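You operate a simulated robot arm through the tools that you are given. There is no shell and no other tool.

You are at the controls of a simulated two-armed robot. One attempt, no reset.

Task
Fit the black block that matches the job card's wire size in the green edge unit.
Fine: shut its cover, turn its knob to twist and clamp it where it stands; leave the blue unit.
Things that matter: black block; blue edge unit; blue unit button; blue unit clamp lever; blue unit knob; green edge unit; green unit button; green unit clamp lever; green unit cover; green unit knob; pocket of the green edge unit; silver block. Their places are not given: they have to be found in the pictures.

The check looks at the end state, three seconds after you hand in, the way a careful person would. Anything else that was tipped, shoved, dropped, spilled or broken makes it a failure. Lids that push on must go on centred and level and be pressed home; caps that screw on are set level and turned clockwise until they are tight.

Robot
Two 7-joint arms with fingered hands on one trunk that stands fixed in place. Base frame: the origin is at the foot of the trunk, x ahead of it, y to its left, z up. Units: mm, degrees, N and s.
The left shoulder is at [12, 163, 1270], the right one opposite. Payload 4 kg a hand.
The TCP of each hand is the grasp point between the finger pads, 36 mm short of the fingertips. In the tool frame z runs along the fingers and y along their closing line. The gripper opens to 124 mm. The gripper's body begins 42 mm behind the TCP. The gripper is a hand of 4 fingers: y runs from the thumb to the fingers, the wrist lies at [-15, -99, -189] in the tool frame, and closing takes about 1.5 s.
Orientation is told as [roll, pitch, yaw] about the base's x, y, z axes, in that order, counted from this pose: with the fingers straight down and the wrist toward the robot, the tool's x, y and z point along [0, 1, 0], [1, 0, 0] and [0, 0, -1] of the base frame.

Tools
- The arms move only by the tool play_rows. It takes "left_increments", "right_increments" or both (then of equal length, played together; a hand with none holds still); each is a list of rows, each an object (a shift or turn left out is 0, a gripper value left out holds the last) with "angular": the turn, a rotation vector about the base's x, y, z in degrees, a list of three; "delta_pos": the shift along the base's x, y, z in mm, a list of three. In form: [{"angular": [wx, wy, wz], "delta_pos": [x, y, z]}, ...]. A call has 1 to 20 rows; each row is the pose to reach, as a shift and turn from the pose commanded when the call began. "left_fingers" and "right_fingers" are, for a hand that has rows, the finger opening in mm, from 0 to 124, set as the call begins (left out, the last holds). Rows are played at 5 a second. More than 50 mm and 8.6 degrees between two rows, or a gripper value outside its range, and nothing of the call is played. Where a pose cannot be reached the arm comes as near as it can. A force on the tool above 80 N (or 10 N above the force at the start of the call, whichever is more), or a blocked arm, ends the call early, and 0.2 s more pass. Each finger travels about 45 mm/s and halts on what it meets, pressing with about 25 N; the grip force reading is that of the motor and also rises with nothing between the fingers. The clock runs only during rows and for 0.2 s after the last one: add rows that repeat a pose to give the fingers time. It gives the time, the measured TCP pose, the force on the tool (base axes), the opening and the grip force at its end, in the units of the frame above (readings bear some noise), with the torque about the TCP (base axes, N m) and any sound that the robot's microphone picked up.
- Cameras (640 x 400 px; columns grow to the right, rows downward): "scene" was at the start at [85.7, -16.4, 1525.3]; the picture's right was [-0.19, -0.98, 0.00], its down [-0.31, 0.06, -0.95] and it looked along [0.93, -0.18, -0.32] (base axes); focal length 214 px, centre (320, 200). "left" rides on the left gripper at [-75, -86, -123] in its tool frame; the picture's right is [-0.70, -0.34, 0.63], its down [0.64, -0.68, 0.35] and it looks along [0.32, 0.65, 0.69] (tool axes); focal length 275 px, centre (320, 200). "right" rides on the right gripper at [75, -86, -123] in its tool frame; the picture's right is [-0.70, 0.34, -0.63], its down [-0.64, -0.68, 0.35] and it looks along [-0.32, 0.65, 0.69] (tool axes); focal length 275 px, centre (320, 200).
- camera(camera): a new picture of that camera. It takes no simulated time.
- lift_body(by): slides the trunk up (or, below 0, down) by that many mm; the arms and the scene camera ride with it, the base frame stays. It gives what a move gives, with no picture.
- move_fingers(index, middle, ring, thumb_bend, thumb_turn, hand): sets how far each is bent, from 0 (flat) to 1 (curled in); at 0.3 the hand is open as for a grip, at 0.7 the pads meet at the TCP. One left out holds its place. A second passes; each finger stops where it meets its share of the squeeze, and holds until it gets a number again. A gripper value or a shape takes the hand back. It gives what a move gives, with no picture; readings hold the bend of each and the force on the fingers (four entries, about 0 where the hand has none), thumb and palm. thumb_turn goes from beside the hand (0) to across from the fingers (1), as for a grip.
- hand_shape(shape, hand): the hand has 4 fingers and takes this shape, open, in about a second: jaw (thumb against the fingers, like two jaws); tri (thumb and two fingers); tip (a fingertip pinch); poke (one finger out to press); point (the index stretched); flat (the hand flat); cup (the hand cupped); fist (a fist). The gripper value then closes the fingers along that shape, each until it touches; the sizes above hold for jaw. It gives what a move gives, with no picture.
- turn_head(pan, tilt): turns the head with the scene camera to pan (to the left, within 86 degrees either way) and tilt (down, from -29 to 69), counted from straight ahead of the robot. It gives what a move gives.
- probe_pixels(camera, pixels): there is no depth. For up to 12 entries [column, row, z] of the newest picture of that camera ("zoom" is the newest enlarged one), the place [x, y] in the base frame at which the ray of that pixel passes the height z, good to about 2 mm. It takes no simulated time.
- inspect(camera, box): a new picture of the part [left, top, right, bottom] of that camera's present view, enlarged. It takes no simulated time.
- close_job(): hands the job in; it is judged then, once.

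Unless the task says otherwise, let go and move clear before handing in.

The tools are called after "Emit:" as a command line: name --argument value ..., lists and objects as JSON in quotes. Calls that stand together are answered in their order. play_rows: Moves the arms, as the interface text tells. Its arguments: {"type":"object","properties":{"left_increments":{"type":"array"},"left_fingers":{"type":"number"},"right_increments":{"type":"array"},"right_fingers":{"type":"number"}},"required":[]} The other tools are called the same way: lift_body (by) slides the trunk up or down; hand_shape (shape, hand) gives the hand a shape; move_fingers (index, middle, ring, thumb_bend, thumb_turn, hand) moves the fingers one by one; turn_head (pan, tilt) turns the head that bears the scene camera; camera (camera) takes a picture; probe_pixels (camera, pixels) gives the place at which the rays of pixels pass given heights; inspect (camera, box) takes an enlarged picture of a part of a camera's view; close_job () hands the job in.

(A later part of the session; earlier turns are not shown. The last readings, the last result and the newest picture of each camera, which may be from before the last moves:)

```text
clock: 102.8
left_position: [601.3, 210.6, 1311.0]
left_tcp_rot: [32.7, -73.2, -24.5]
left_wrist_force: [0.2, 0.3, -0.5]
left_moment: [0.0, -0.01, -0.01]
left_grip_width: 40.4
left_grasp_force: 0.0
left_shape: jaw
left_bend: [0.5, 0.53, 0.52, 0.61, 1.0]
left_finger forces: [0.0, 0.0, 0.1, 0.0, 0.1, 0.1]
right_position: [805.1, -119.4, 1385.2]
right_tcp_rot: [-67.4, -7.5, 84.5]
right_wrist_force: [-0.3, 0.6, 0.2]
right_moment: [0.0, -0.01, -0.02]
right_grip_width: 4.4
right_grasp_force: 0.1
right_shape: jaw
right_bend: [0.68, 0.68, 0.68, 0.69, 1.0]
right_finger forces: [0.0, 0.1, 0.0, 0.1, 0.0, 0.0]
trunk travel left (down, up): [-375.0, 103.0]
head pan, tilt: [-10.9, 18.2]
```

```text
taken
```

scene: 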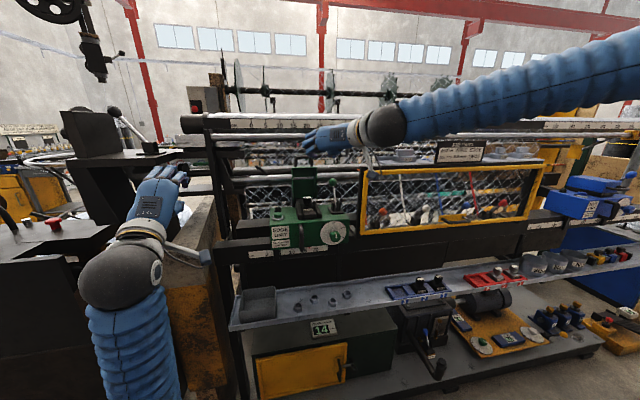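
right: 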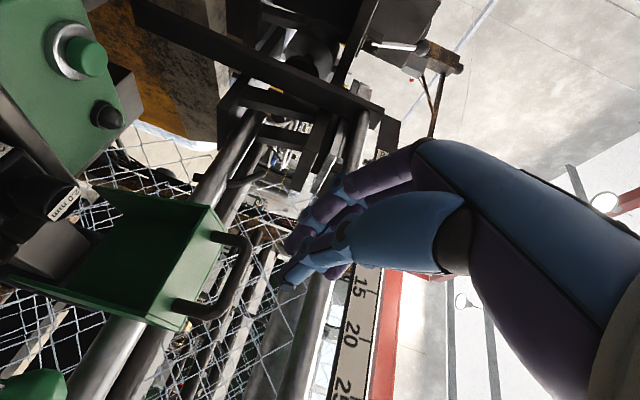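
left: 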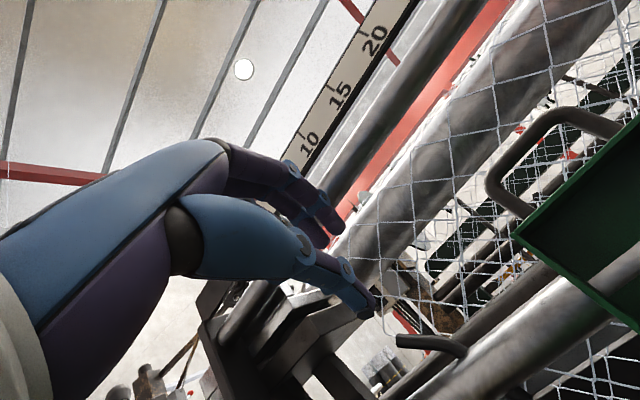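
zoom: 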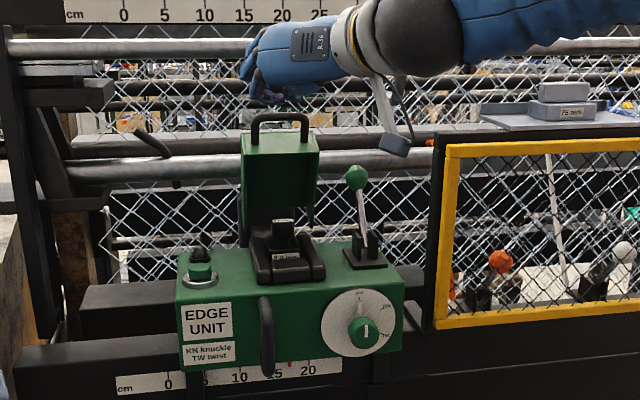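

The cover turned only about 10° (the pinch slipped), and its bar is now at about (942,-118,1335). The index finger is the lowest in this pose, so I'll curl the middle and ring fingers away and use the index to press over the bar and drag it forward, well under the upper rod.

Emit:
move_fingers --hand "right" --index 0.62 --middle 1.0 --ring 1.0 --thumb_bend 0.5

Emit:
inspect --camera "right" --box '[100, 150, 420, 350]'

Emit:
inspect --camera "scene" --box '[280, 120, 360, 200]'

```text
clock: 103.8
left_position: [601.5, 211.7, 1311.8]
left_tcp_rot: [32.7, -73.1, -24.6]
left_wrist_force: [-0.2, 0.1, 0.4]
left_moment: [0.04, 0.01, 0.01]
left_grip_width: 39.9
left_grasp_force: 0.0
left_shape: jaw
left_bend: [0.5, 0.53, 0.52, 0.61, 1.0]
left_finger forces: [0.0, 0.1, 0.1, 0.0, 0.0, 0.0]
right_position: [804.7, -118.9, 1385.1]
right_tcp_rot: [-67.4, -7.5, 84.5]
right_wrist_force: [0.0, 0.4, 1.0]
right_moment: [-0.03, -0.03, 0.0]
right_grip_width: 42.0
right_grasp_force: 0.1
right_shape: fingers
right_bend: [0.62, 0.92, 1.0, 0.5, 1.0]
right_finger forces: [0.0, 0.1, 0.0, 0.1, 0.0, 0.1]
trunk travel left (down, up): [-375.0, 103.0]
head pan, tilt: [-10.9, 18.2]
```

```text
2.00 times, centred on (260, 250) of right
```

zoom: 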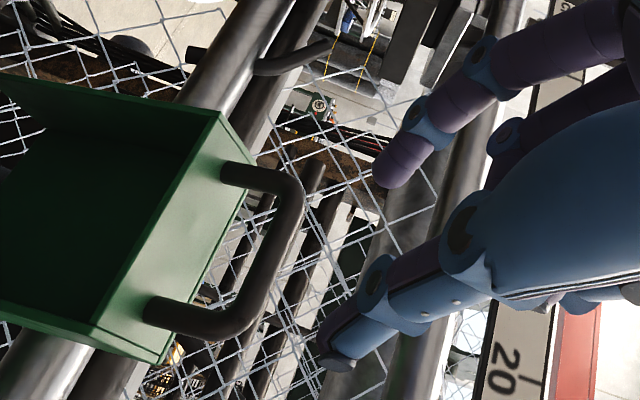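

```text
5.00 times, centred on (320, 160) of scene
```

zoom: 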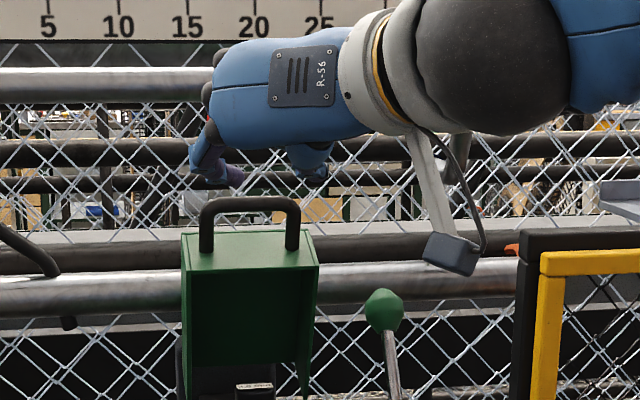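

The index (scene zoom (210,165)) and thumb (310,165) now point forward, side by side above the bar, with the other fingers curled. I'll bring them over the bar with about 13 mm to spare and check clearance to the rod.

Emit:
play_rows --right_increments '[{"delta_pos": [35, 0, 0]}, {"delta_pos": [70, 0, 0]}, {"delta_pos": [95, 0, 0]}, {"delta_pos": [112, 0, 0]}, {"delta_pos": [112, 0, 0]}]'

Emit:
inspect --camera "right" --box '[160, 150, 400, 350]'

Emit:
inspect --camera "scene" --box '[280, 120, 360, 200]'

```text
clock: 105.0
left_position: [601.9, 211.8, 1311.0]
left_tcp_rot: [32.7, -73.2, -24.6]
left_wrist_force: [0.0, -0.5, 0.3]
left_moment: [-0.02, 0.0, -0.03]
left_grip_width: 40.4
left_grasp_force: 0.1
left_shape: jaw
left_bend: [0.5, 0.53, 0.52, 0.61, 1.0]
left_finger forces: [0.0, 0.1, 0.1, 0.0, 0.1, 0.1]
right_position: [902.6, -117.7, 1380.0]
right_tcp_rot: [-67.9, -8.0, 84.4]
right_wrist_force: [-0.4, 0.5, -1.3]
right_moment: [-0.01, 0.02, -0.02]
right_grip_width: 43.3
right_grasp_force: 0.1
right_shape: fingers
right_bend: [0.62, 1.0, 1.0, 0.5, 1.0]
right_finger forces: [0.1, 0.0, 0.1, 0.0, 0.0, 0.0]
right hand out of reach, approached as far as the arm can: row 4, 5
trunk travel left (down, up): [-375.0, 103.0]
head pan, tilt: [-10.9, 18.2]
```

```text
2.00 times, centred on (280, 250) of right
```

zoom: 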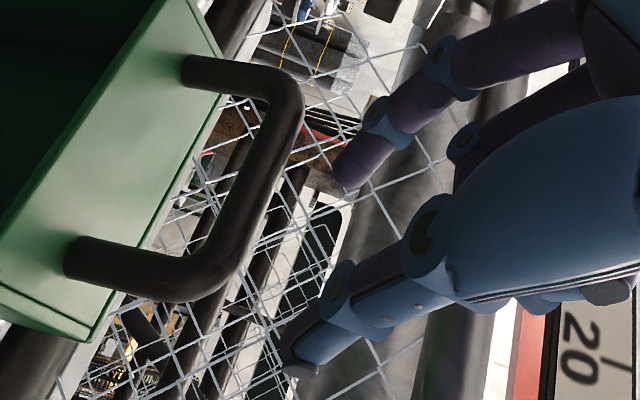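

```text
5.00 times, centred on (320, 160) of scene
```

zoom: 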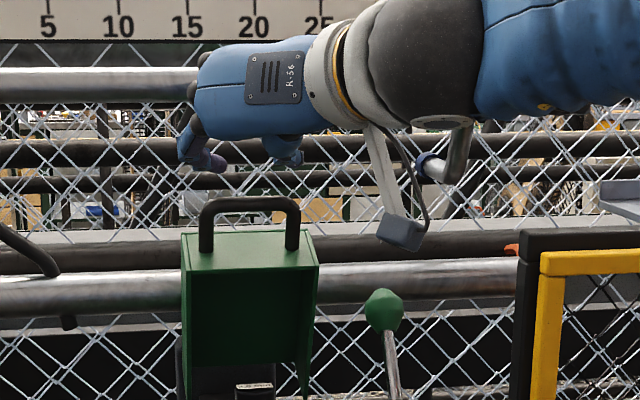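

The arm stopped at its limit (902.6,-118,1380), about 20 mm short of the bar. I'll back off, drop the hand, and raise the trunk 100 mm to bring the shoulder nearer this height.

Emit:
play_rows --right_increments '[{"delta_pos": [-40, 0, 0]}, {"delta_pos": [-80, 0, 0]}, {"delta_pos": [-120, 0, -10]}, {"delta_pos": [-135, 0, -45]}, {"delta_pos": [-140, 0, -85]}, {"delta_pos": [-140, 0, -105]}, {"delta_pos": [-140, 0, -105]}]'

Emit:
lift_body --by 100

Emit:
camera --camera "scene"

```text
clock: 106.6
left_position: [601.1, 212.1, 1310.7]
left_tcp_rot: [32.7, -73.2, -24.7]
left_wrist_force: [-0.3, -0.2, -0.2]
left_moment: [0.04, -0.01, -0.01]
left_grip_width: 40.2
left_grasp_force: 0.0
left_shape: jaw
left_bend: [0.5, 0.53, 0.52, 0.61, 1.0]
left_finger forces: [0.0, 0.1, 0.0, 0.0, 0.0, 0.0]
right_position: [762.8, -118.4, 1275.8]
right_tcp_rot: [-67.4, -7.6, 84.4]
right_wrist_force: [0.4, -1.1, -0.1]
right_moment: [-0.01, 0.0, 0.01]
right_grip_width: 43.5
right_grasp_force: 0.0
right_shape: fingers
right_bend: [0.62, 1.0, 1.0, 0.5, 1.0]
right_finger forces: [0.0, 0.0, 0.0, 0.0, 0.0, 0.0]
trunk travel left (down, up): [-375.0, 103.0]
head pan, tilt: [-10.9, 18.2]
```

```text
clock: 108.0
left_position: [601.5, 210.4, 1410.5]
left_tcp_rot: [32.8, -73.2, -24.6]
left_wrist_force: [0.2, 0.4, 0.0]
left_moment: [0.01, 0.01, -0.01]
left_grip_width: 40.2
left_grasp_force: 0.1
left_shape: jaw
left_bend: [0.5, 0.53, 0.52, 0.61, 1.0]
left_finger forces: [0.1, 0.0, 0.0, 0.0, 0.0, 0.1]
right_position: [762.6, -118.0, 1375.2]
right_tcp_rot: [-67.4, -7.5, 84.5]
right_wrist_force: [0.3, 0.0, 0.1]
right_moment: [0.0, 0.02, -0.03]
right_grip_width: 43.3
right_grasp_force: 0.0
right_shape: fingers
right_bend: [0.62, 1.0, 1.0, 0.5, 1.0]
right_finger forces: [0.0, 0.0, 0.0, 0.0, 0.0, 0.0]
trunk travel left (down, up): [-475.0, 3.0]
head pan, tilt: [-10.9, 18.2]
```

```text
taken
```

scene: 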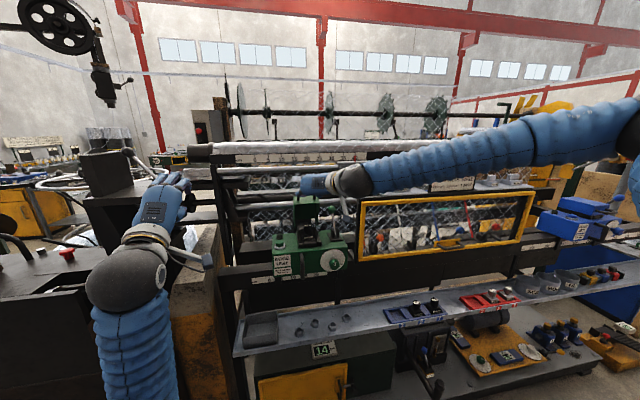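

The trunk is up and the right hand is at (763,-118,1375). I'll move forward over the bar again at z≈1386.

Emit:
play_rows --right_increments '[{"delta_pos": [40, 0, 5]}, {"delta_pos": [80, 0, 10]}, {"delta_pos": [120, 0, 11]}, {"delta_pos": [145, 0, 11]}, {"delta_pos": [161, 0, 11]}, {"delta_pos": [161, 0, 11]}]'

Emit:
inspect --camera "right" --box '[160, 150, 400, 350]'

Emit:
inspect --camera "scene" --box '[270, 140, 350, 220]'

```text
clock: 109.4
left_position: [601.6, 210.3, 1410.8]
left_tcp_rot: [32.7, -73.2, -24.6]
left_wrist_force: [0.9, -0.7, -0.1]
left_moment: [0.0, -0.01, 0.01]
left_grip_width: 40.3
left_grasp_force: 0.2
left_shape: jaw
left_bend: [0.5, 0.53, 0.52, 0.61, 1.0]
left_finger forces: [0.0, 0.0, 0.0, 0.0, 0.1, 0.0]
right_position: [924.4, -116.8, 1386.9]
right_tcp_rot: [-67.4, -7.5, 84.5]
right_wrist_force: [0.4, 0.9, 0.3]
right_moment: [0.0, -0.01, 0.05]
right_grip_width: 43.4
right_grasp_force: 0.1
right_shape: fingers
right_bend: [0.62, 1.0, 1.0, 0.5, 1.0]
right_finger forces: [0.0, 0.0, 0.0, 0.0, 0.0, 0.0]
trunk travel left (down, up): [-475.0, 3.0]
head pan, tilt: [-10.9, 18.2]
```

```text
2.00 times, centred on (280, 250) of right
```

zoom: 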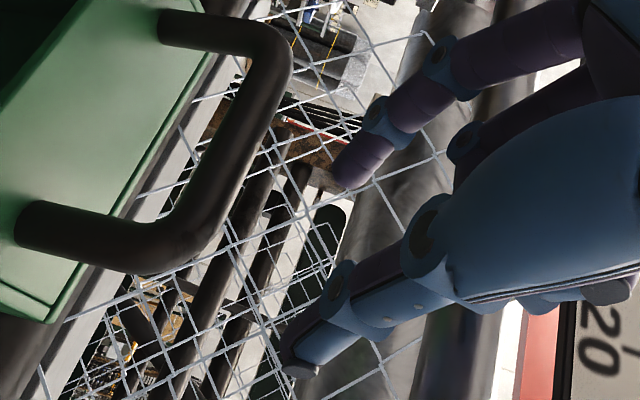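

```text
5.00 times, centred on (310, 180) of scene
```

zoom: 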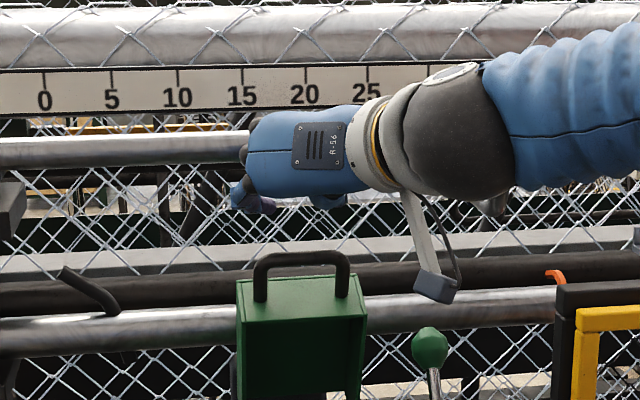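

The bar is at about (918,-119,1334) and the cover at about 17°. The index now overhangs it, so I'll lower until it rests on the bar with its tip behind it.

Emit:
play_rows --right_increments '[{"delta_pos": [-8, -1, -8]}, {"delta_pos": [-10, -1, -16]}, {"delta_pos": [-10, -1, -22]}, {"delta_pos": [-10, -1, -27]}, {"delta_pos": [-10, -1, -30]}]'

Emit:
inspect --camera "right" --box '[160, 150, 400, 350]'

Emit:
inspect --camera "scene" --box '[270, 140, 350, 220]'

```text
clock: 110.6
left_position: [602.6, 211.1, 1410.4]
left_tcp_rot: [32.8, -73.2, -24.6]
left_wrist_force: [-0.1, 0.2, 0.8]
left_moment: [0.01, -0.04, -0.01]
left_grip_width: 40.2
left_grasp_force: 0.0
left_shape: jaw
left_bend: [0.5, 0.53, 0.52, 0.61, 1.0]
left_finger forces: [0.0, 0.1, 0.0, 0.0, 0.0, 0.0]
right_position: [914.7, -118.8, 1356.4]
right_tcp_rot: [-67.3, -7.5, 84.5]
right_wrist_force: [0.5, 0.3, -0.5]
right_moment: [0.0, -0.04, 0.01]
right_grip_width: 43.4
right_grasp_force: 0.0
right_shape: fingers
right_bend: [0.62, 1.0, 1.0, 0.5, 1.0]
right_finger forces: [0.0, 0.0, 0.0, 0.1, 0.0, 0.0]
trunk travel left (down, up): [-475.0, 3.0]
head pan, tilt: [-10.9, 18.2]
```

```text
2.00 times, centred on (280, 250) of right
```

zoom: 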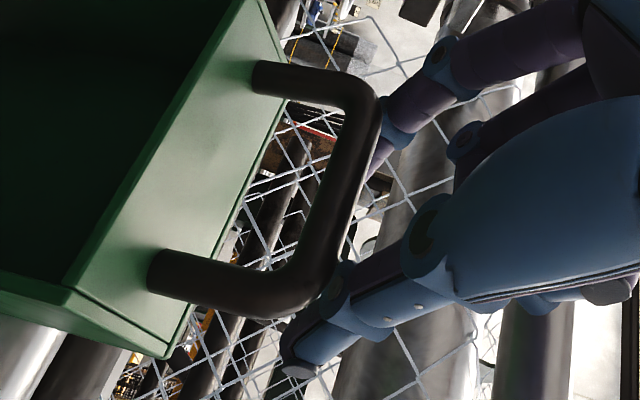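

```text
5.00 times, centred on (310, 180) of scene
```

zoom: 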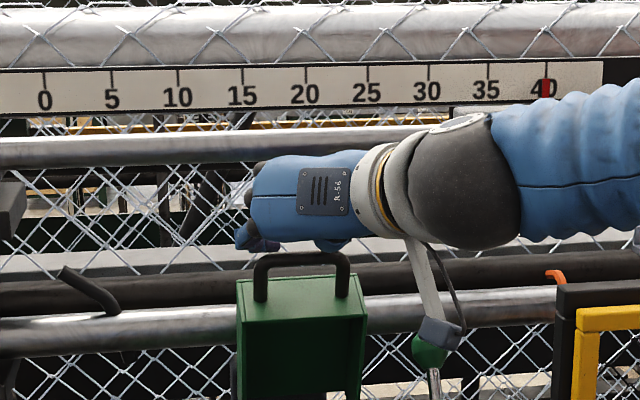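

There's no contact yet, and the right view shows the index passing behind the bar at zoom (385,140). I'll lower 8 mm more, then pull back gently to feel for the hook.

Emit:
play_rows --right_increments '[{"delta_pos": [0, 0, -4]}, {"delta_pos": [0, 0, -8]}, {"delta_pos": [-5, 0, -8]}, {"delta_pos": [-10, 0, -8]}]'

Emit:
inspect --camera "right" --box '[160, 150, 400, 350]'

Emit:
inspect --camera "scene" --box '[270, 140, 350, 220]'

```text
clock: 111.6
left_position: [602.1, 211.4, 1412.3]
left_tcp_rot: [32.8, -73.2, -24.6]
left_wrist_force: [0.2, 0.5, -0.5]
left_moment: [0.01, 0.0, 0.01]
left_grip_width: 40.2
left_grasp_force: 0.0
left_shape: jaw
left_bend: [0.5, 0.53, 0.52, 0.61, 1.0]
left_finger forces: [0.0, 0.1, 0.0, 0.1, 0.1, 0.1]
right_position: [904.5, -118.7, 1349.0]
right_tcp_rot: [-67.4, -7.6, 84.5]
right_wrist_force: [0.1, -0.2, 2.8]
right_moment: [-0.04, 0.0, -0.03]
right_grip_width: 43.8
right_grasp_force: 1.1
right_shape: fingers
right_bend: [0.62, 1.0, 1.0, 0.5, 1.0]
right_finger forces: [0.1, 0.0, 0.0, 0.1, 1.9, 0.0]
trunk travel left (down, up): [-475.0, 3.0]
head pan, tilt: [-10.9, 18.2]
```

```text
2.00 times, centred on (280, 250) of right
```

zoom: 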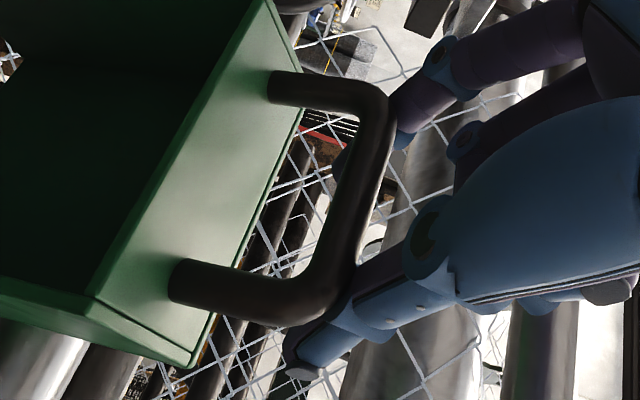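

```text
5.00 times, centred on (310, 180) of scene
```

zoom: 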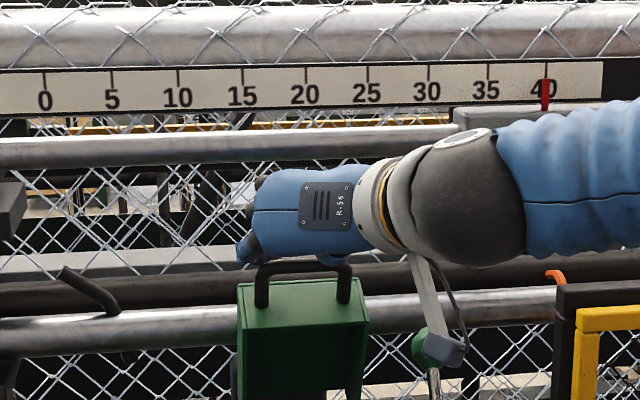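

The thumb and index now bear lightly on the bar and the cover has begun to follow. I'll keep dragging back and slightly down along the arc.

Emit:
play_rows --right_increments '[{"delta_pos": [-6, 0, -3]}, {"delta_pos": [-12, 0, -6]}, {"delta_pos": [-18, 0, -9]}, {"delta_pos": [-25, 0, -12]}, {"delta_pos": [-32, 0, -16]}, {"delta_pos": [-40, 0, -21]}, {"delta_pos": [-40, 0, -21]}]'

Emit:
inspect --camera "right" --box '[160, 150, 400, 350]'

Emit:
inspect --camera "scene" --box '[260, 150, 360, 260]'

```text
clock: 113.2
left_position: [602.8, 211.3, 1410.2]
left_tcp_rot: [32.6, -73.2, -24.6]
left_wrist_force: [-0.4, 0.1, 0.0]
left_moment: [-0.02, 0.03, 0.01]
left_grip_width: 40.2
left_grasp_force: 0.0
left_shape: jaw
left_bend: [0.5, 0.53, 0.52, 0.61, 1.0]
left_finger forces: [0.0, 0.0, 0.1, 0.0, 0.0, 0.0]
right_position: [863.9, -118.1, 1326.8]
right_tcp_rot: [-67.4, -7.5, 84.5]
right_wrist_force: [-0.6, 0.5, 0.3]
right_moment: [0.04, 0.01, -0.03]
right_grip_width: 43.7
right_grasp_force: 0.1
right_shape: fingers
right_bend: [0.62, 1.0, 1.0, 0.5, 1.0]
right_finger forces: [0.0, 0.0, 0.0, 0.0, 0.0, 0.1]
trunk travel left (down, up): [-475.0, 3.0]
head pan, tilt: [-10.9, 18.2]
```

```text
2.00 times, centred on (280, 250) of right
```

zoom: 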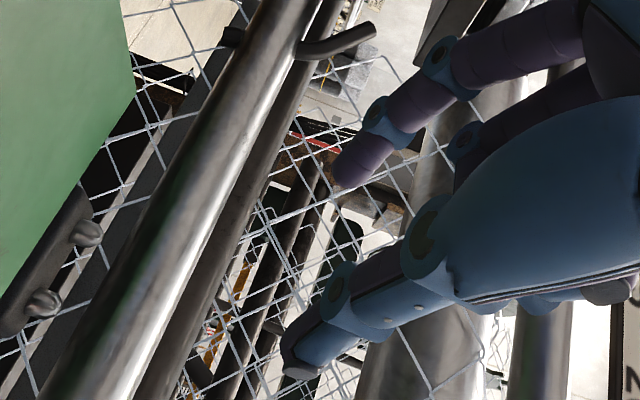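

```text
3.64 times, centred on (310, 205) of scene
```

zoom: 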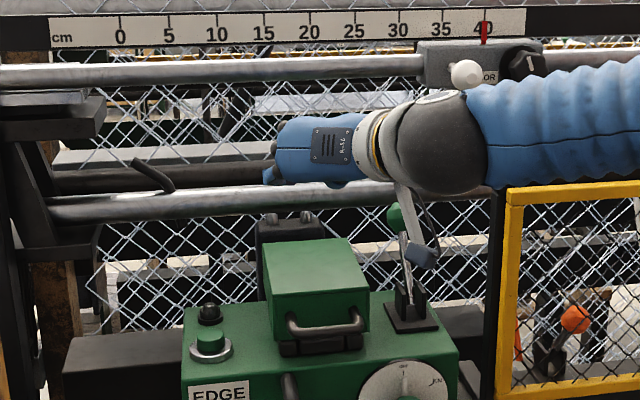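

The cover has tipped over and shut itself: the scene shows it lying closed with its handle at the front (zoom (325,325)). I'll back the hand away and inspect that it is fully down.

Emit:
play_rows --right_increments '[{"delta_pos": [-40, 0, 10]}, {"delta_pos": [-80, 0, 20]}, {"delta_pos": [-120, -10, 25]}, {"delta_pos": [-150, -30, 25]}, {"delta_pos": [-170, -60, 25]}, {"delta_pos": [-190, -100, 25]}, {"delta_pos": [-190, -100, 25]}]'

Emit:
inspect --camera "scene" --box '[260, 190, 360, 290]'

Emit:
inspect --camera "scene" --box '[290, 250, 360, 290]'

Emit:
camera --camera "right"

```text
clock: 114.8
left_position: [603.3, 211.9, 1410.5]
left_tcp_rot: [32.5, -73.2, -24.5]
left_wrist_force: [-0.1, -0.6, -0.9]
left_moment: [0.01, 0.02, -0.03]
left_grip_width: 40.3
left_grasp_force: 0.1
left_shape: jaw
left_bend: [0.5, 0.53, 0.52, 0.61, 1.0]
left_finger forces: [0.0, 0.0, 0.0, 0.1, 0.1, 0.0]
right_position: [675.9, -217.7, 1352.0]
right_tcp_rot: [-67.3, -7.5, 84.5]
right_wrist_force: [0.5, -0.4, 0.4]
right_moment: [0.0, 0.02, -0.03]
right_grip_width: 43.5
right_grasp_force: 0.1
right_shape: fingers
right_bend: [0.62, 1.0, 1.0, 0.5, 1.0]
right_finger forces: [0.1, 0.1, 0.1, 0.0, 0.0, 0.1]
trunk travel left (down, up): [-475.0, 3.0]
head pan, tilt: [-10.9, 18.2]
```

```text
4.00 times, centred on (310, 240) of scene
```

zoom: 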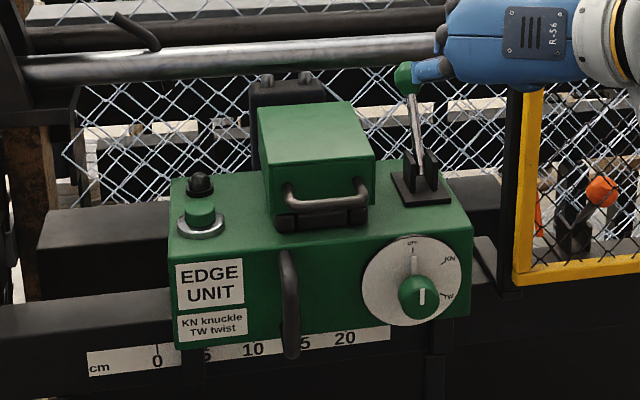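

```text
9.14 times, centred on (325, 270) of scene
```

zoom: 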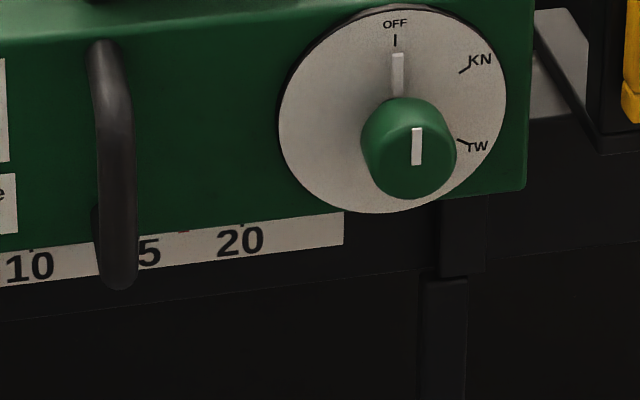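

```text
taken
```

right: 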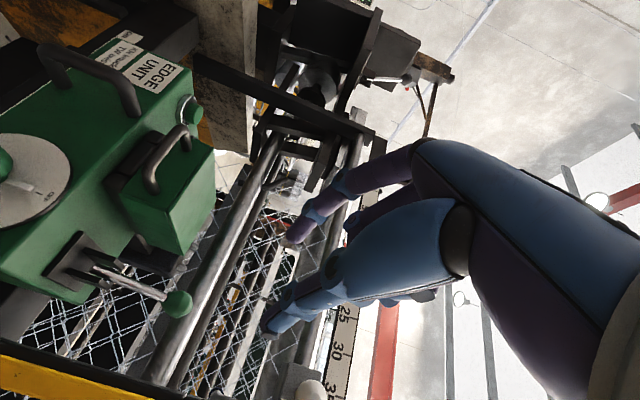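

The cover is shut flat on the rails, with its handle at zoom (325,195). Next is the knob. I'll bring the right hand down in front of and right of the dial so its camera sees the knob, and look at the dial markings.

Emit:
play_rows --right_increments '[{"delta_pos": [-5, -10, -40]}, {"delta_pos": [-10, -20, -80]}, {"delta_pos": [-15, -30, -120]}, {"delta_pos": [-15, -40, -160]}, {"delta_pos": [-15, -50, -200]}, {"delta_pos": [-15, -52, -240]}, {"delta_pos": [-15, -52, -240]}]'

Emit:
camera --camera "right"

Emit:
camera --camera "scene"

```text
clock: 116.4
left_position: [601.0, 210.9, 1410.3]
left_tcp_rot: [32.8, -73.1, -24.7]
left_wrist_force: [0.4, -0.5, -0.5]
left_moment: [-0.02, -0.01, -0.01]
left_grip_width: 40.0
left_grasp_force: 0.0
left_shape: jaw
left_bend: [0.5, 0.53, 0.52, 0.61, 1.0]
left_finger forces: [0.0, 0.0, 0.1, 0.0, 0.0, 0.0]
right_position: [653.2, -289.8, 1205.1]
right_tcp_rot: [-65.8, -6.8, 84.8]
right_wrist_force: [-0.3, -0.1, -0.4]
right_moment: [-0.02, 0.0, 0.03]
right_grip_width: 43.7
right_grasp_force: 0.1
right_shape: fingers
right_bend: [0.62, 1.0, 1.0, 0.5, 1.0]
right_finger forces: [0.0, 0.0, 0.0, 0.1, 0.0, 0.0]
right hand out of reach, approached as far as the arm can: row 3, 4, 5, 6, 7
trunk travel left (down, up): [-475.0, 3.0]
head pan, tilt: [-10.9, 18.2]
```

```text
taken
```

right: 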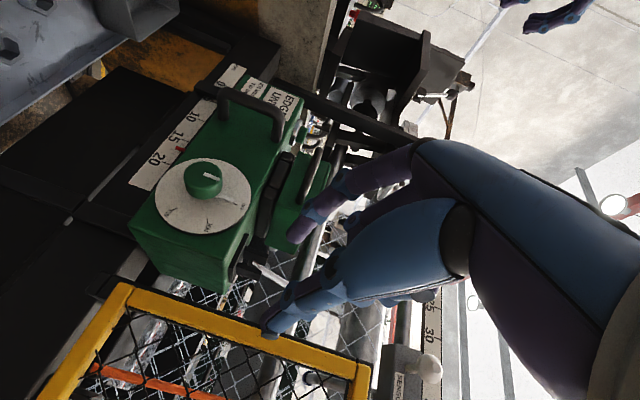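

```text
taken
```

scene: 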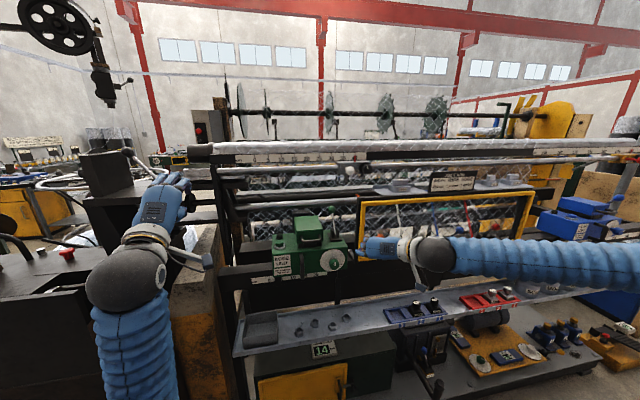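

The dial is well in view (right pixel (205,195)), but the arm stops at z=1205 with the trunk this high. I'll zoom on the dial now and then lower the trunk by 120 mm to bring the hand down to the knob's height.

Emit:
inspect --camera "right" --box '[130, 140, 290, 280]'

Emit:
lift_body --by -120

Emit:
camera --camera "right"

Emit:
inspect --camera "scene" --box '[260, 160, 400, 280]'

```text
2.86 times, centred on (210, 210) of right
```

zoom: 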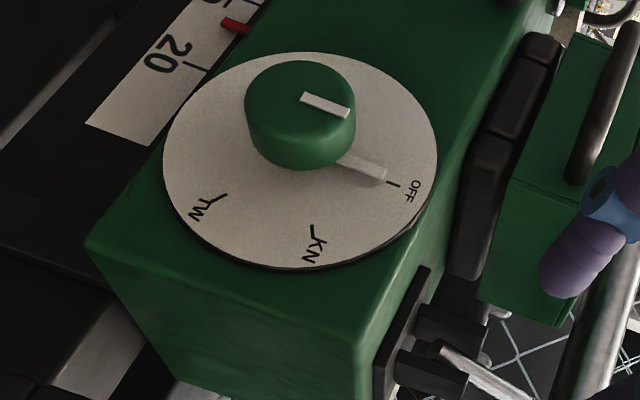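

```text
clock: 117.9
left_position: [602.4, 210.4, 1291.7]
left_tcp_rot: [32.7, -73.3, -24.6]
left_wrist_force: [-1.3, -0.7, 0.4]
left_moment: [0.01, 0.02, 0.01]
left_grip_width: 39.8
left_grasp_force: 0.0
left_shape: jaw
left_bend: [0.5, 0.53, 0.52, 0.61, 1.0]
left_finger forces: [0.0, 0.0, 0.0, 0.0, 0.0, 0.1]
right_position: [658.3, -290.3, 1058.9]
right_tcp_rot: [-63.6, -6.6, 84.5]
right_wrist_force: [0.4, -0.7, 0.4]
right_moment: [0.02, 0.01, 0.0]
right_grip_width: 43.7
right_grasp_force: 0.0
right_shape: fingers
right_bend: [0.62, 1.0, 1.0, 0.5, 1.0]
right_finger forces: [0.0, 0.1, 0.0, 0.1, 0.1, 0.0]
trunk travel left (down, up): [-355.0, 123.0]
head pan, tilt: [-10.9, 18.2]
```

```text
taken
```

right: 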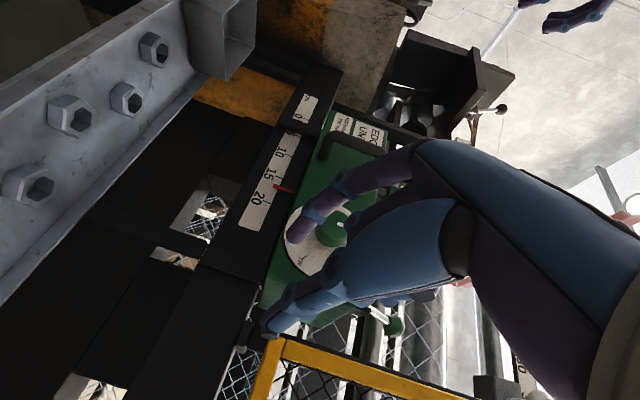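

```text
3.33 times, centred on (330, 220) of scene
```

zoom: 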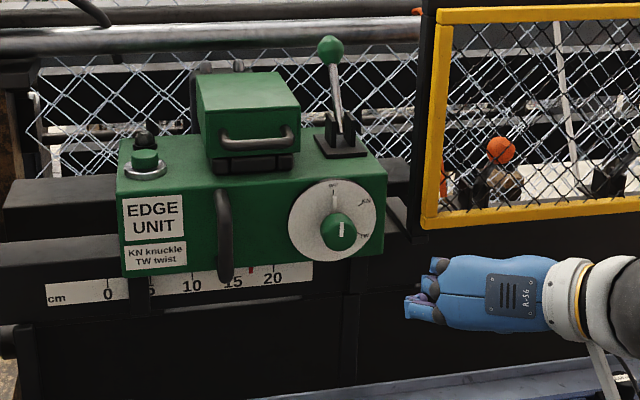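

From the two views the dial centre is at about (791,-206,1078) and the knob's front face at x≈768, with TW roughly 120° clockwise from OFF. I'll open the jaw, raise the hand a bit, and lower the trunk further so the wrist can point straight forward.

Emit:
play_rows --right_increments '[{"delta_pos": [-5, 0, 35]}, {"delta_pos": [-10, 0, 70]}, {"delta_pos": [-10, 0, 110]}, {"delta_pos": [-10, 0, 110]}, {"delta_pos": [-10, 0, 110]}]' --right_fingers 70

Emit:
lift_body --by -130

Emit:
camera --camera "scene"

```text
clock: 119.1
left_position: [603.3, 211.0, 1291.4]
left_tcp_rot: [32.7, -73.3, -24.6]
left_wrist_force: [-0.5, 0.1, -0.1]
left_moment: [-0.04, -0.03, 0.0]
left_grip_width: 40.3
left_grasp_force: 0.1
left_shape: jaw
left_bend: [0.5, 0.53, 0.52, 0.61, 1.0]
left_finger forces: [0.1, 0.1, 0.0, 0.0, 0.0, 0.1]
right_position: [647.7, -290.4, 1170.0]
right_tcp_rot: [-63.7, -6.7, 84.4]
right_wrist_force: [0.5, -1.1, 0.9]
right_moment: [0.0, -0.02, -0.03]
right_grip_width: 69.8
right_grasp_force: 0.1
right_shape: jaw
right_bend: [0.39, 0.43, 0.41, 0.54, 0.99]
right_finger forces: [0.0, 0.1, 0.0, 0.0, 0.0, 0.0]
trunk travel left (down, up): [-355.0, 123.0]
head pan, tilt: [-10.9, 18.2]
```

```text
clock: 120.7
left_position: [633.8, 210.3, 1090.0]
left_tcp_rot: [25.9, -67.3, -18.0]
left_wrist_force: [-0.5, -0.9, 0.6]
left_moment: [0.01, 0.03, 0.02]
left_grip_width: 40.3
left_grasp_force: 0.0
left_shape: jaw
left_bend: [0.5, 0.53, 0.52, 0.61, 1.0]
left_finger forces: [0.0, 0.1, 0.0, 0.0, 0.1, 0.0]
right_position: [647.3, -289.7, 1041.1]
right_tcp_rot: [-63.7, -6.6, 84.5]
right_wrist_force: [0.2, 0.4, 0.0]
right_moment: [0.02, 0.03, -0.01]
right_grip_width: 69.5
right_grasp_force: 0.0
right_shape: jaw
right_bend: [0.39, 0.43, 0.41, 0.54, 0.99]
right_finger forces: [0.0, 0.0, 0.1, 0.0, 0.0, 0.0]
trunk travel left (down, up): [-225.0, 253.0]
head pan, tilt: [-10.9, 18.2]
```

```text
taken
```

scene: 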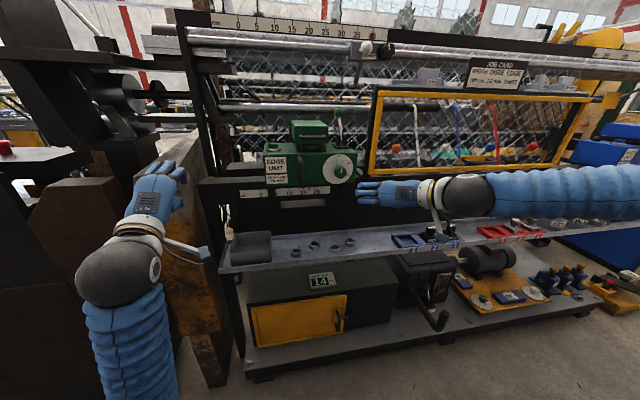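

The right hand is fine at (647,-290,1041), but the left hand dropped more than the trunk did and now sits near the yellow post at the left. I'll lift the left hand up and back to keep it clear.

Emit:
play_rows --left_increments '[{"delta_pos": [-15, 0, 30]}, {"delta_pos": [-30, 0, 65]}, {"delta_pos": [-45, 0, 105]}, {"delta_pos": [-60, 0, 145]}, {"delta_pos": [-60, 0, 185]}, {"delta_pos": [-60, 0, 185]}]'

Emit:
camera --camera "scene"

Emit:
camera --camera "left"

```text
clock: 122.0
left_position: [580.8, 209.0, 1278.9]
left_tcp_rot: [25.7, -67.2, -18.0]
left_wrist_force: [0.5, -0.6, -0.1]
left_moment: [0.01, 0.01, 0.0]
left_grip_width: 40.4
left_grasp_force: 0.1
left_shape: jaw
left_bend: [0.5, 0.53, 0.52, 0.61, 1.0]
left_finger forces: [0.0, 0.0, 0.1, 0.0, 0.0, 0.0]
left hand out of reach, approached as far as the arm can: row 1, 2, 3, 4, 5, 6
right_position: [648.6, -290.8, 1038.4]
right_tcp_rot: [-63.5, -6.7, 84.5]
right_wrist_force: [0.4, -0.2, -0.3]
right_moment: [0.0, -0.02, 0.01]
right_grip_width: 69.6
right_grasp_force: 0.1
right_shape: jaw
right_bend: [0.39, 0.43, 0.41, 0.54, 0.99]
right_finger forces: [0.1, 0.1, 0.0, 0.0, 0.0, 0.0]
trunk travel left (down, up): [-225.0, 253.0]
head pan, tilt: [-10.9, 18.2]
```

```text
taken
```

scene: 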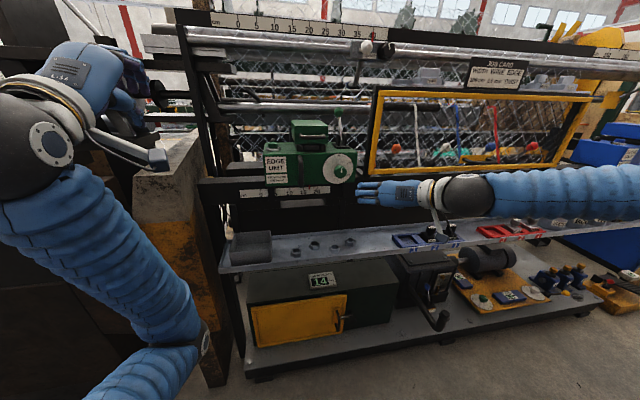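

```text
taken
```

left: 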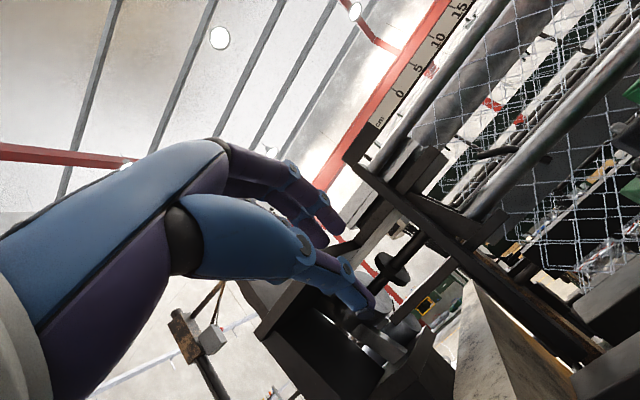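

Both arms are clear. Now I'll tilt the right hand's fingers level (about -26° about y), staying at a safe distance in front of the dial.

Emit:
play_rows --right_increments '[{"delta_pos": [0, 5, 5], "angular": [0, -7, 0]}, {"delta_pos": [0, 10, 10], "angular": [0, -14, 0]}, {"delta_pos": [0, 15, 20], "angular": [0, -20, 0]}, {"delta_pos": [0, 20, 30], "angular": [0, -26, 0]}, {"delta_pos": [0, 20, 30], "angular": [0, -26, 0]}]'

Emit:
camera --camera "right"

Emit:
inspect --camera "scene" --box '[250, 100, 420, 220]'

```text
clock: 123.2
left_position: [580.2, 209.2, 1278.2]
left_tcp_rot: [25.8, -67.3, -18.1]
left_wrist_force: [-0.2, -0.6, 0.7]
left_moment: [0.01, 0.01, 0.0]
left_grip_width: 40.3
left_grasp_force: 0.1
left_shape: jaw
left_bend: [0.5, 0.53, 0.52, 0.61, 1.0]
left_finger forces: [0.0, 0.1, 0.0, 0.1, 0.0, 0.0]
right_position: [646.5, -278.0, 1088.9]
right_tcp_rot: [-78.7, -7.7, 85.7]
right_wrist_force: [0.6, 0.3, 0.0]
right_moment: [0.01, -0.03, 0.01]
right_grip_width: 69.7
right_grasp_force: 0.1
right_shape: jaw
right_bend: [0.39, 0.43, 0.41, 0.54, 0.99]
right_finger forces: [0.1, 0.1, 0.0, 0.0, 0.0, 0.0]
right hand out of reach, approached as far as the arm can: row 2, 3, 4, 5
trunk travel left (down, up): [-225.0, 253.0]
head pan, tilt: [-10.9, 18.2]
```

```text
taken
```

right: 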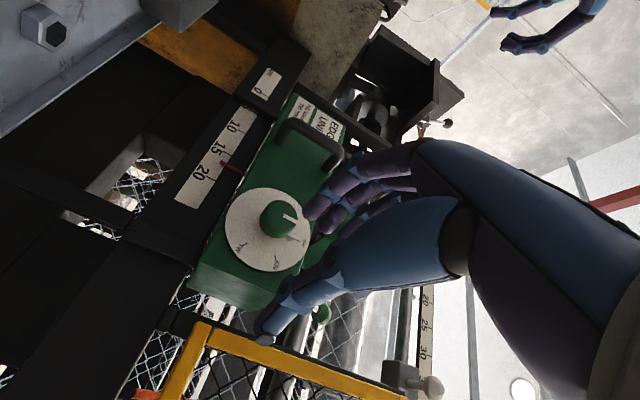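

```text
3.33 times, centred on (335, 160) of scene
```

zoom: 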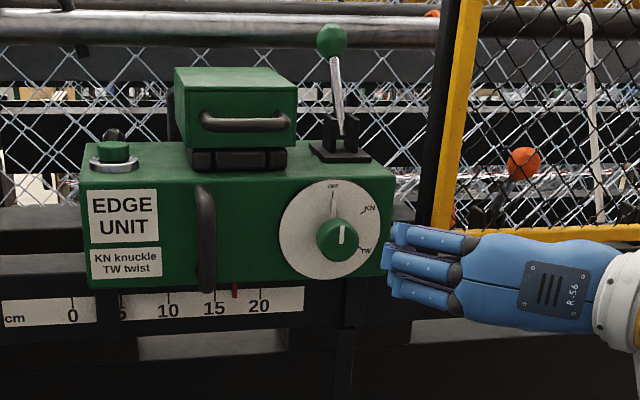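

The hand is nearly level now and the scene view shows the dial clearly at zoom (330,230). I'll check the scene camera's geometry with probes, since the trunk has moved, and locate the knob precisely.

Emit:
probe_pixels --camera "scene" --pixels '[[338, 169, 1000], [338, 169, 1050], [338, 169, 1100], [341, 172, 1077], [320, 200, 1000], [320, 200, 1100]]'

Emit:
probe_pixels --camera "right" --pixels '[[268, 230, 1070], [268, 230, 1080], [268, 230, 1090], [280, 220, 1070], [280, 220, 1080]]'

Emit:
inspect --camera "right" --box '[200, 160, 340, 300]'

Emit:
inspect --camera "scene" --box '[315, 145, 365, 190]'

```text
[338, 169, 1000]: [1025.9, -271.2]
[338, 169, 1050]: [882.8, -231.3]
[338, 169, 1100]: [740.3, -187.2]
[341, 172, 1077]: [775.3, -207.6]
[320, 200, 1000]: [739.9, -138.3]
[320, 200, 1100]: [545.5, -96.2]
```

```text
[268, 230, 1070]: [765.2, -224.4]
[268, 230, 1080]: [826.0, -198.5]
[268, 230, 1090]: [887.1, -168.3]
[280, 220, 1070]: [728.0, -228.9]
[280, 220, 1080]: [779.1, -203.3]
```

```text
2.86 times, centred on (270, 230) of right
```

zoom: 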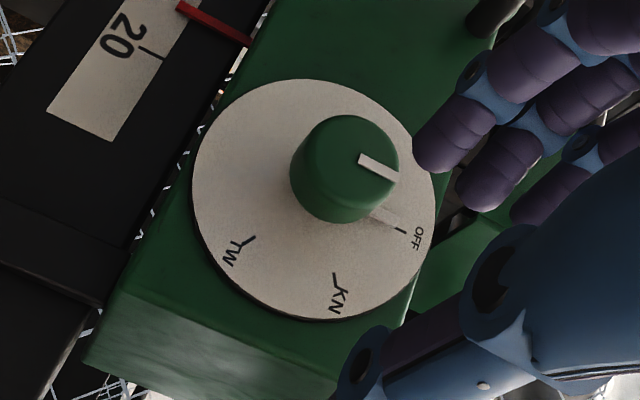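

```text
8.89 times, centred on (340, 168) of scene
```

zoom: 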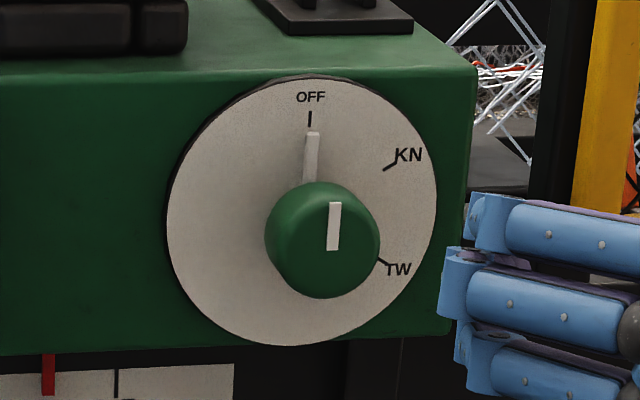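

The dial centre comes out at (807,-207,1077), with the knob's front at x≈770. Before gripping, I'll test in free air how far this wrist can roll clockwise about x, standing off at x≈680 on the knob's axis.

Emit:
play_rows --right_increments '[{"delta_pos": [10, 20, -2]}, {"delta_pos": [20, 40, -4]}, {"delta_pos": [34, 65, -6]}, {"delta_pos": [34, 65, -6]}]'

Emit:
play_rows --right_increments '[{"angular": [8, 0, 0]}, {"angular": [16, 0, 0]}, {"angular": [24, 0, 0]}, {"angular": [32, 0, 0]}, {"angular": [40, 0, 0]}, {"angular": [48, 0, 0]}, {"angular": [56, 0, 0]}, {"angular": [64, 0, 0]}, {"angular": [72, 0, 0]}, {"angular": [80, 0, 0]}, {"angular": [88, 0, 0]}, {"angular": [88, 0, 0]}]'

Emit:
camera --camera "scene"

```text
clock: 124.2
left_position: [579.5, 208.7, 1278.2]
left_tcp_rot: [25.9, -67.3, -18.1]
left_wrist_force: [0.8, -0.3, 0.6]
left_moment: [-0.01, 0.01, -0.01]
left_grip_width: 40.3
left_grasp_force: 0.1
left_shape: jaw
left_bend: [0.5, 0.53, 0.52, 0.61, 1.0]
left_finger forces: [0.0, 0.0, 0.0, 0.0, 0.0, 0.1]
right_position: [679.6, -214.4, 1085.9]
right_tcp_rot: [-78.2, -7.7, 85.6]
right_wrist_force: [-0.1, -0.3, 0.3]
right_moment: [0.0, 0.0, 0.02]
right_grip_width: 69.8
right_grasp_force: 0.1
right_shape: jaw
right_bend: [0.39, 0.43, 0.41, 0.54, 0.99]
right_finger forces: [0.0, 0.0, 0.1, 0.0, 0.1, 0.0]
trunk travel left (down, up): [-225.0, 253.0]
head pan, tilt: [-10.9, 18.2]
```

```text
clock: 126.8
left_position: [581.9, 208.4, 1277.3]
left_tcp_rot: [25.7, -67.2, -17.9]
left_wrist_force: [-0.5, -0.2, -0.7]
left_moment: [0.01, 0.01, -0.01]
left_grip_width: 40.2
left_grasp_force: 0.0
left_shape: jaw
left_bend: [0.5, 0.53, 0.52, 0.61, 1.0]
left_finger forces: [0.1, 0.0, 0.0, 0.0, 0.0, 0.0]
right_position: [551.4, -253.8, 1329.9]
right_tcp_rot: [21.8, -74.5, -10.2]
right_wrist_force: [0.6, 0.2, 0.2]
right_moment: [0.0, 0.01, 0.02]
right_grip_width: 70.0
right_grasp_force: 0.1
right_shape: jaw
right_bend: [0.39, 0.43, 0.41, 0.54, 0.99]
right_finger forces: [0.0, 0.1, 0.0, 0.0, 0.0, 0.0]
right hand out of reach, approached as far as the arm can: row 1, 2, 3, 4, 5, 6, 7, 8, 9, 10, 11, 12
trunk travel left (down, up): [-225.0, 253.0]
head pan, tilt: [-10.9, 18.2]
```

```text
taken
```

scene: 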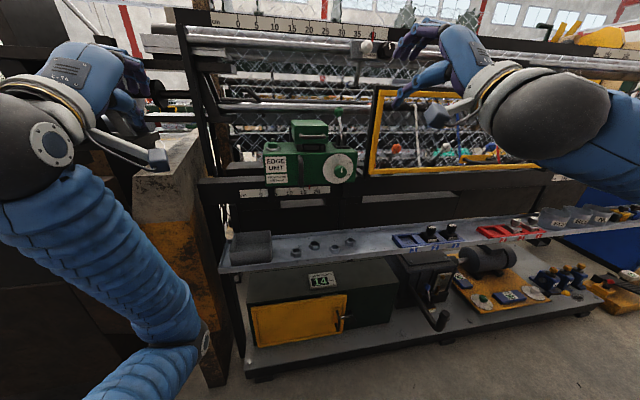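

At this height the wrist can't roll that way; the arm wandered up to (551,-254,1330), but there it did reach a fingers-up, thumb-down attitude with fingers forward. I'll try bringing that attitude down toward the knob's axis.

Emit:
play_rows --right_increments '[{"delta_pos": [15, 5, -40]}, {"delta_pos": [30, 10, -80]}, {"delta_pos": [45, 15, -120]}, {"delta_pos": [60, 20, -160]}, {"delta_pos": [75, 25, -200]}, {"delta_pos": [90, 30, -240]}, {"delta_pos": [90, 30, -240]}]'

Emit:
camera --camera "scene"

```text
clock: 128.4
left_position: [580.9, 209.6, 1278.1]
left_tcp_rot: [25.8, -67.3, -18.2]
left_wrist_force: [0.3, -1.3, 0.0]
left_moment: [0.0, 0.0, 0.01]
left_grip_width: 40.2
left_grasp_force: 0.1
left_shape: jaw
left_bend: [0.5, 0.53, 0.52, 0.61, 1.0]
left_finger forces: [0.0, 0.0, 0.0, 0.1, 0.1, 0.0]
right_position: [579.0, -249.2, 1266.1]
right_tcp_rot: [14.4, -67.7, -2.4]
right_wrist_force: [0.2, 0.4, 0.1]
right_moment: [-0.01, -0.04, 0.0]
right_grip_width: 69.5
right_grasp_force: 0.0
right_shape: jaw
right_bend: [0.39, 0.43, 0.41, 0.54, 0.99]
right_finger forces: [0.1, 0.1, 0.0, 0.0, 0.0, 0.1]
right hand out of reach, approached as far as the arm can: row 1, 2, 3, 4, 5, 6, 7
trunk travel left (down, up): [-225.0, 253.0]
head pan, tilt: [-10.9, 18.2]
```

```text
taken
```

scene: 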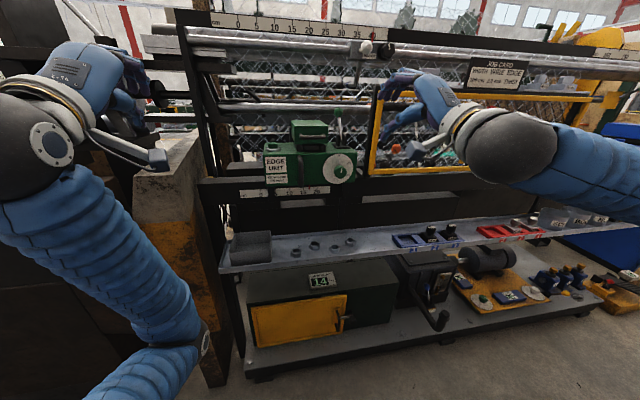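

The limit follows the shoulder height: the lower the trunk, the lower this attitude can go. I'll lower the trunk 100 mm and check, then the rest.

Emit:
lift_body --by -100

Emit:
camera --camera "scene"

```text
clock: 129.8
left_position: [631.9, 210.4, 1093.2]
left_tcp_rot: [21.1, -59.8, -13.8]
left_wrist_force: [-0.6, -0.4, 0.6]
left_moment: [0.0, 0.02, 0.0]
left_grip_width: 40.2
left_grasp_force: 0.0
left_shape: jaw
left_bend: [0.5, 0.53, 0.52, 0.61, 1.0]
left_finger forces: [0.0, 0.0, 0.1, 0.0, 0.0, 0.1]
right_position: [629.0, -248.2, 1082.5]
right_tcp_rot: [13.7, -60.0, -1.7]
right_wrist_force: [-0.3, -0.1, 0.7]
right_moment: [0.0, 0.01, -0.02]
right_grip_width: 69.9
right_grasp_force: 0.2
right_shape: jaw
right_bend: [0.39, 0.43, 0.41, 0.54, 0.99]
right_finger forces: [0.0, 0.1, 0.0, 0.1, 0.1, 0.0]
trunk travel left (down, up): [-125.0, 353.0]
head pan, tilt: [-10.9, 18.2]
```

```text
taken
```

scene: 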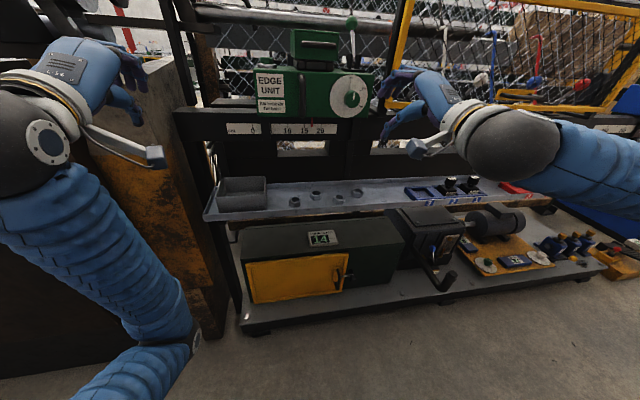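

The trunk bows forward as it lowers, and the right hand is now at the knob's height with fingers up and thumb down. I'll test rolling it clockwise about x from here, still well short of the knob.

Emit:
play_rows --right_increments '[{"angular": [8, 0, 0]}, {"angular": [16, 0, 0]}, {"angular": [24, 0, 0]}, {"angular": [32, 0, 0]}, {"angular": [40, 0, 0]}, {"angular": [40, 0, 0]}]'

Emit:
camera --camera "right"

```text
clock: 131.2
left_position: [633.1, 209.1, 1092.6]
left_tcp_rot: [21.0, -59.7, -13.8]
left_wrist_force: [-0.3, 0.0, 0.4]
left_moment: [-0.01, 0.01, 0.03]
left_grip_width: 40.3
left_grasp_force: 0.1
left_shape: jaw
left_bend: [0.5, 0.53, 0.52, 0.61, 1.0]
left_finger forces: [0.0, 0.1, 0.0, 0.0, 0.1, 0.1]
right_position: [622.7, -256.2, 1125.1]
right_tcp_rot: [69.5, -39.7, -47.0]
right_wrist_force: [0.1, -0.1, -0.5]
right_moment: [-0.01, 0.0, 0.04]
right_grip_width: 69.9
right_grasp_force: 0.0
right_shape: jaw
right_bend: [0.39, 0.43, 0.41, 0.54, 0.99]
right_finger forces: [0.1, 0.0, 0.1, 0.0, 0.0, 0.0]
right hand out of reach, approached as far as the arm can: row 1, 2, 3, 4, 5, 6
trunk travel left (down, up): [-125.0, 353.0]
head pan, tilt: [-10.9, 18.2]
```

```text
taken
```

right: 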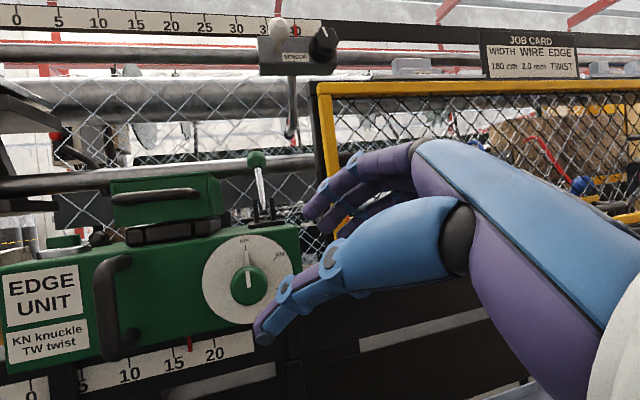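

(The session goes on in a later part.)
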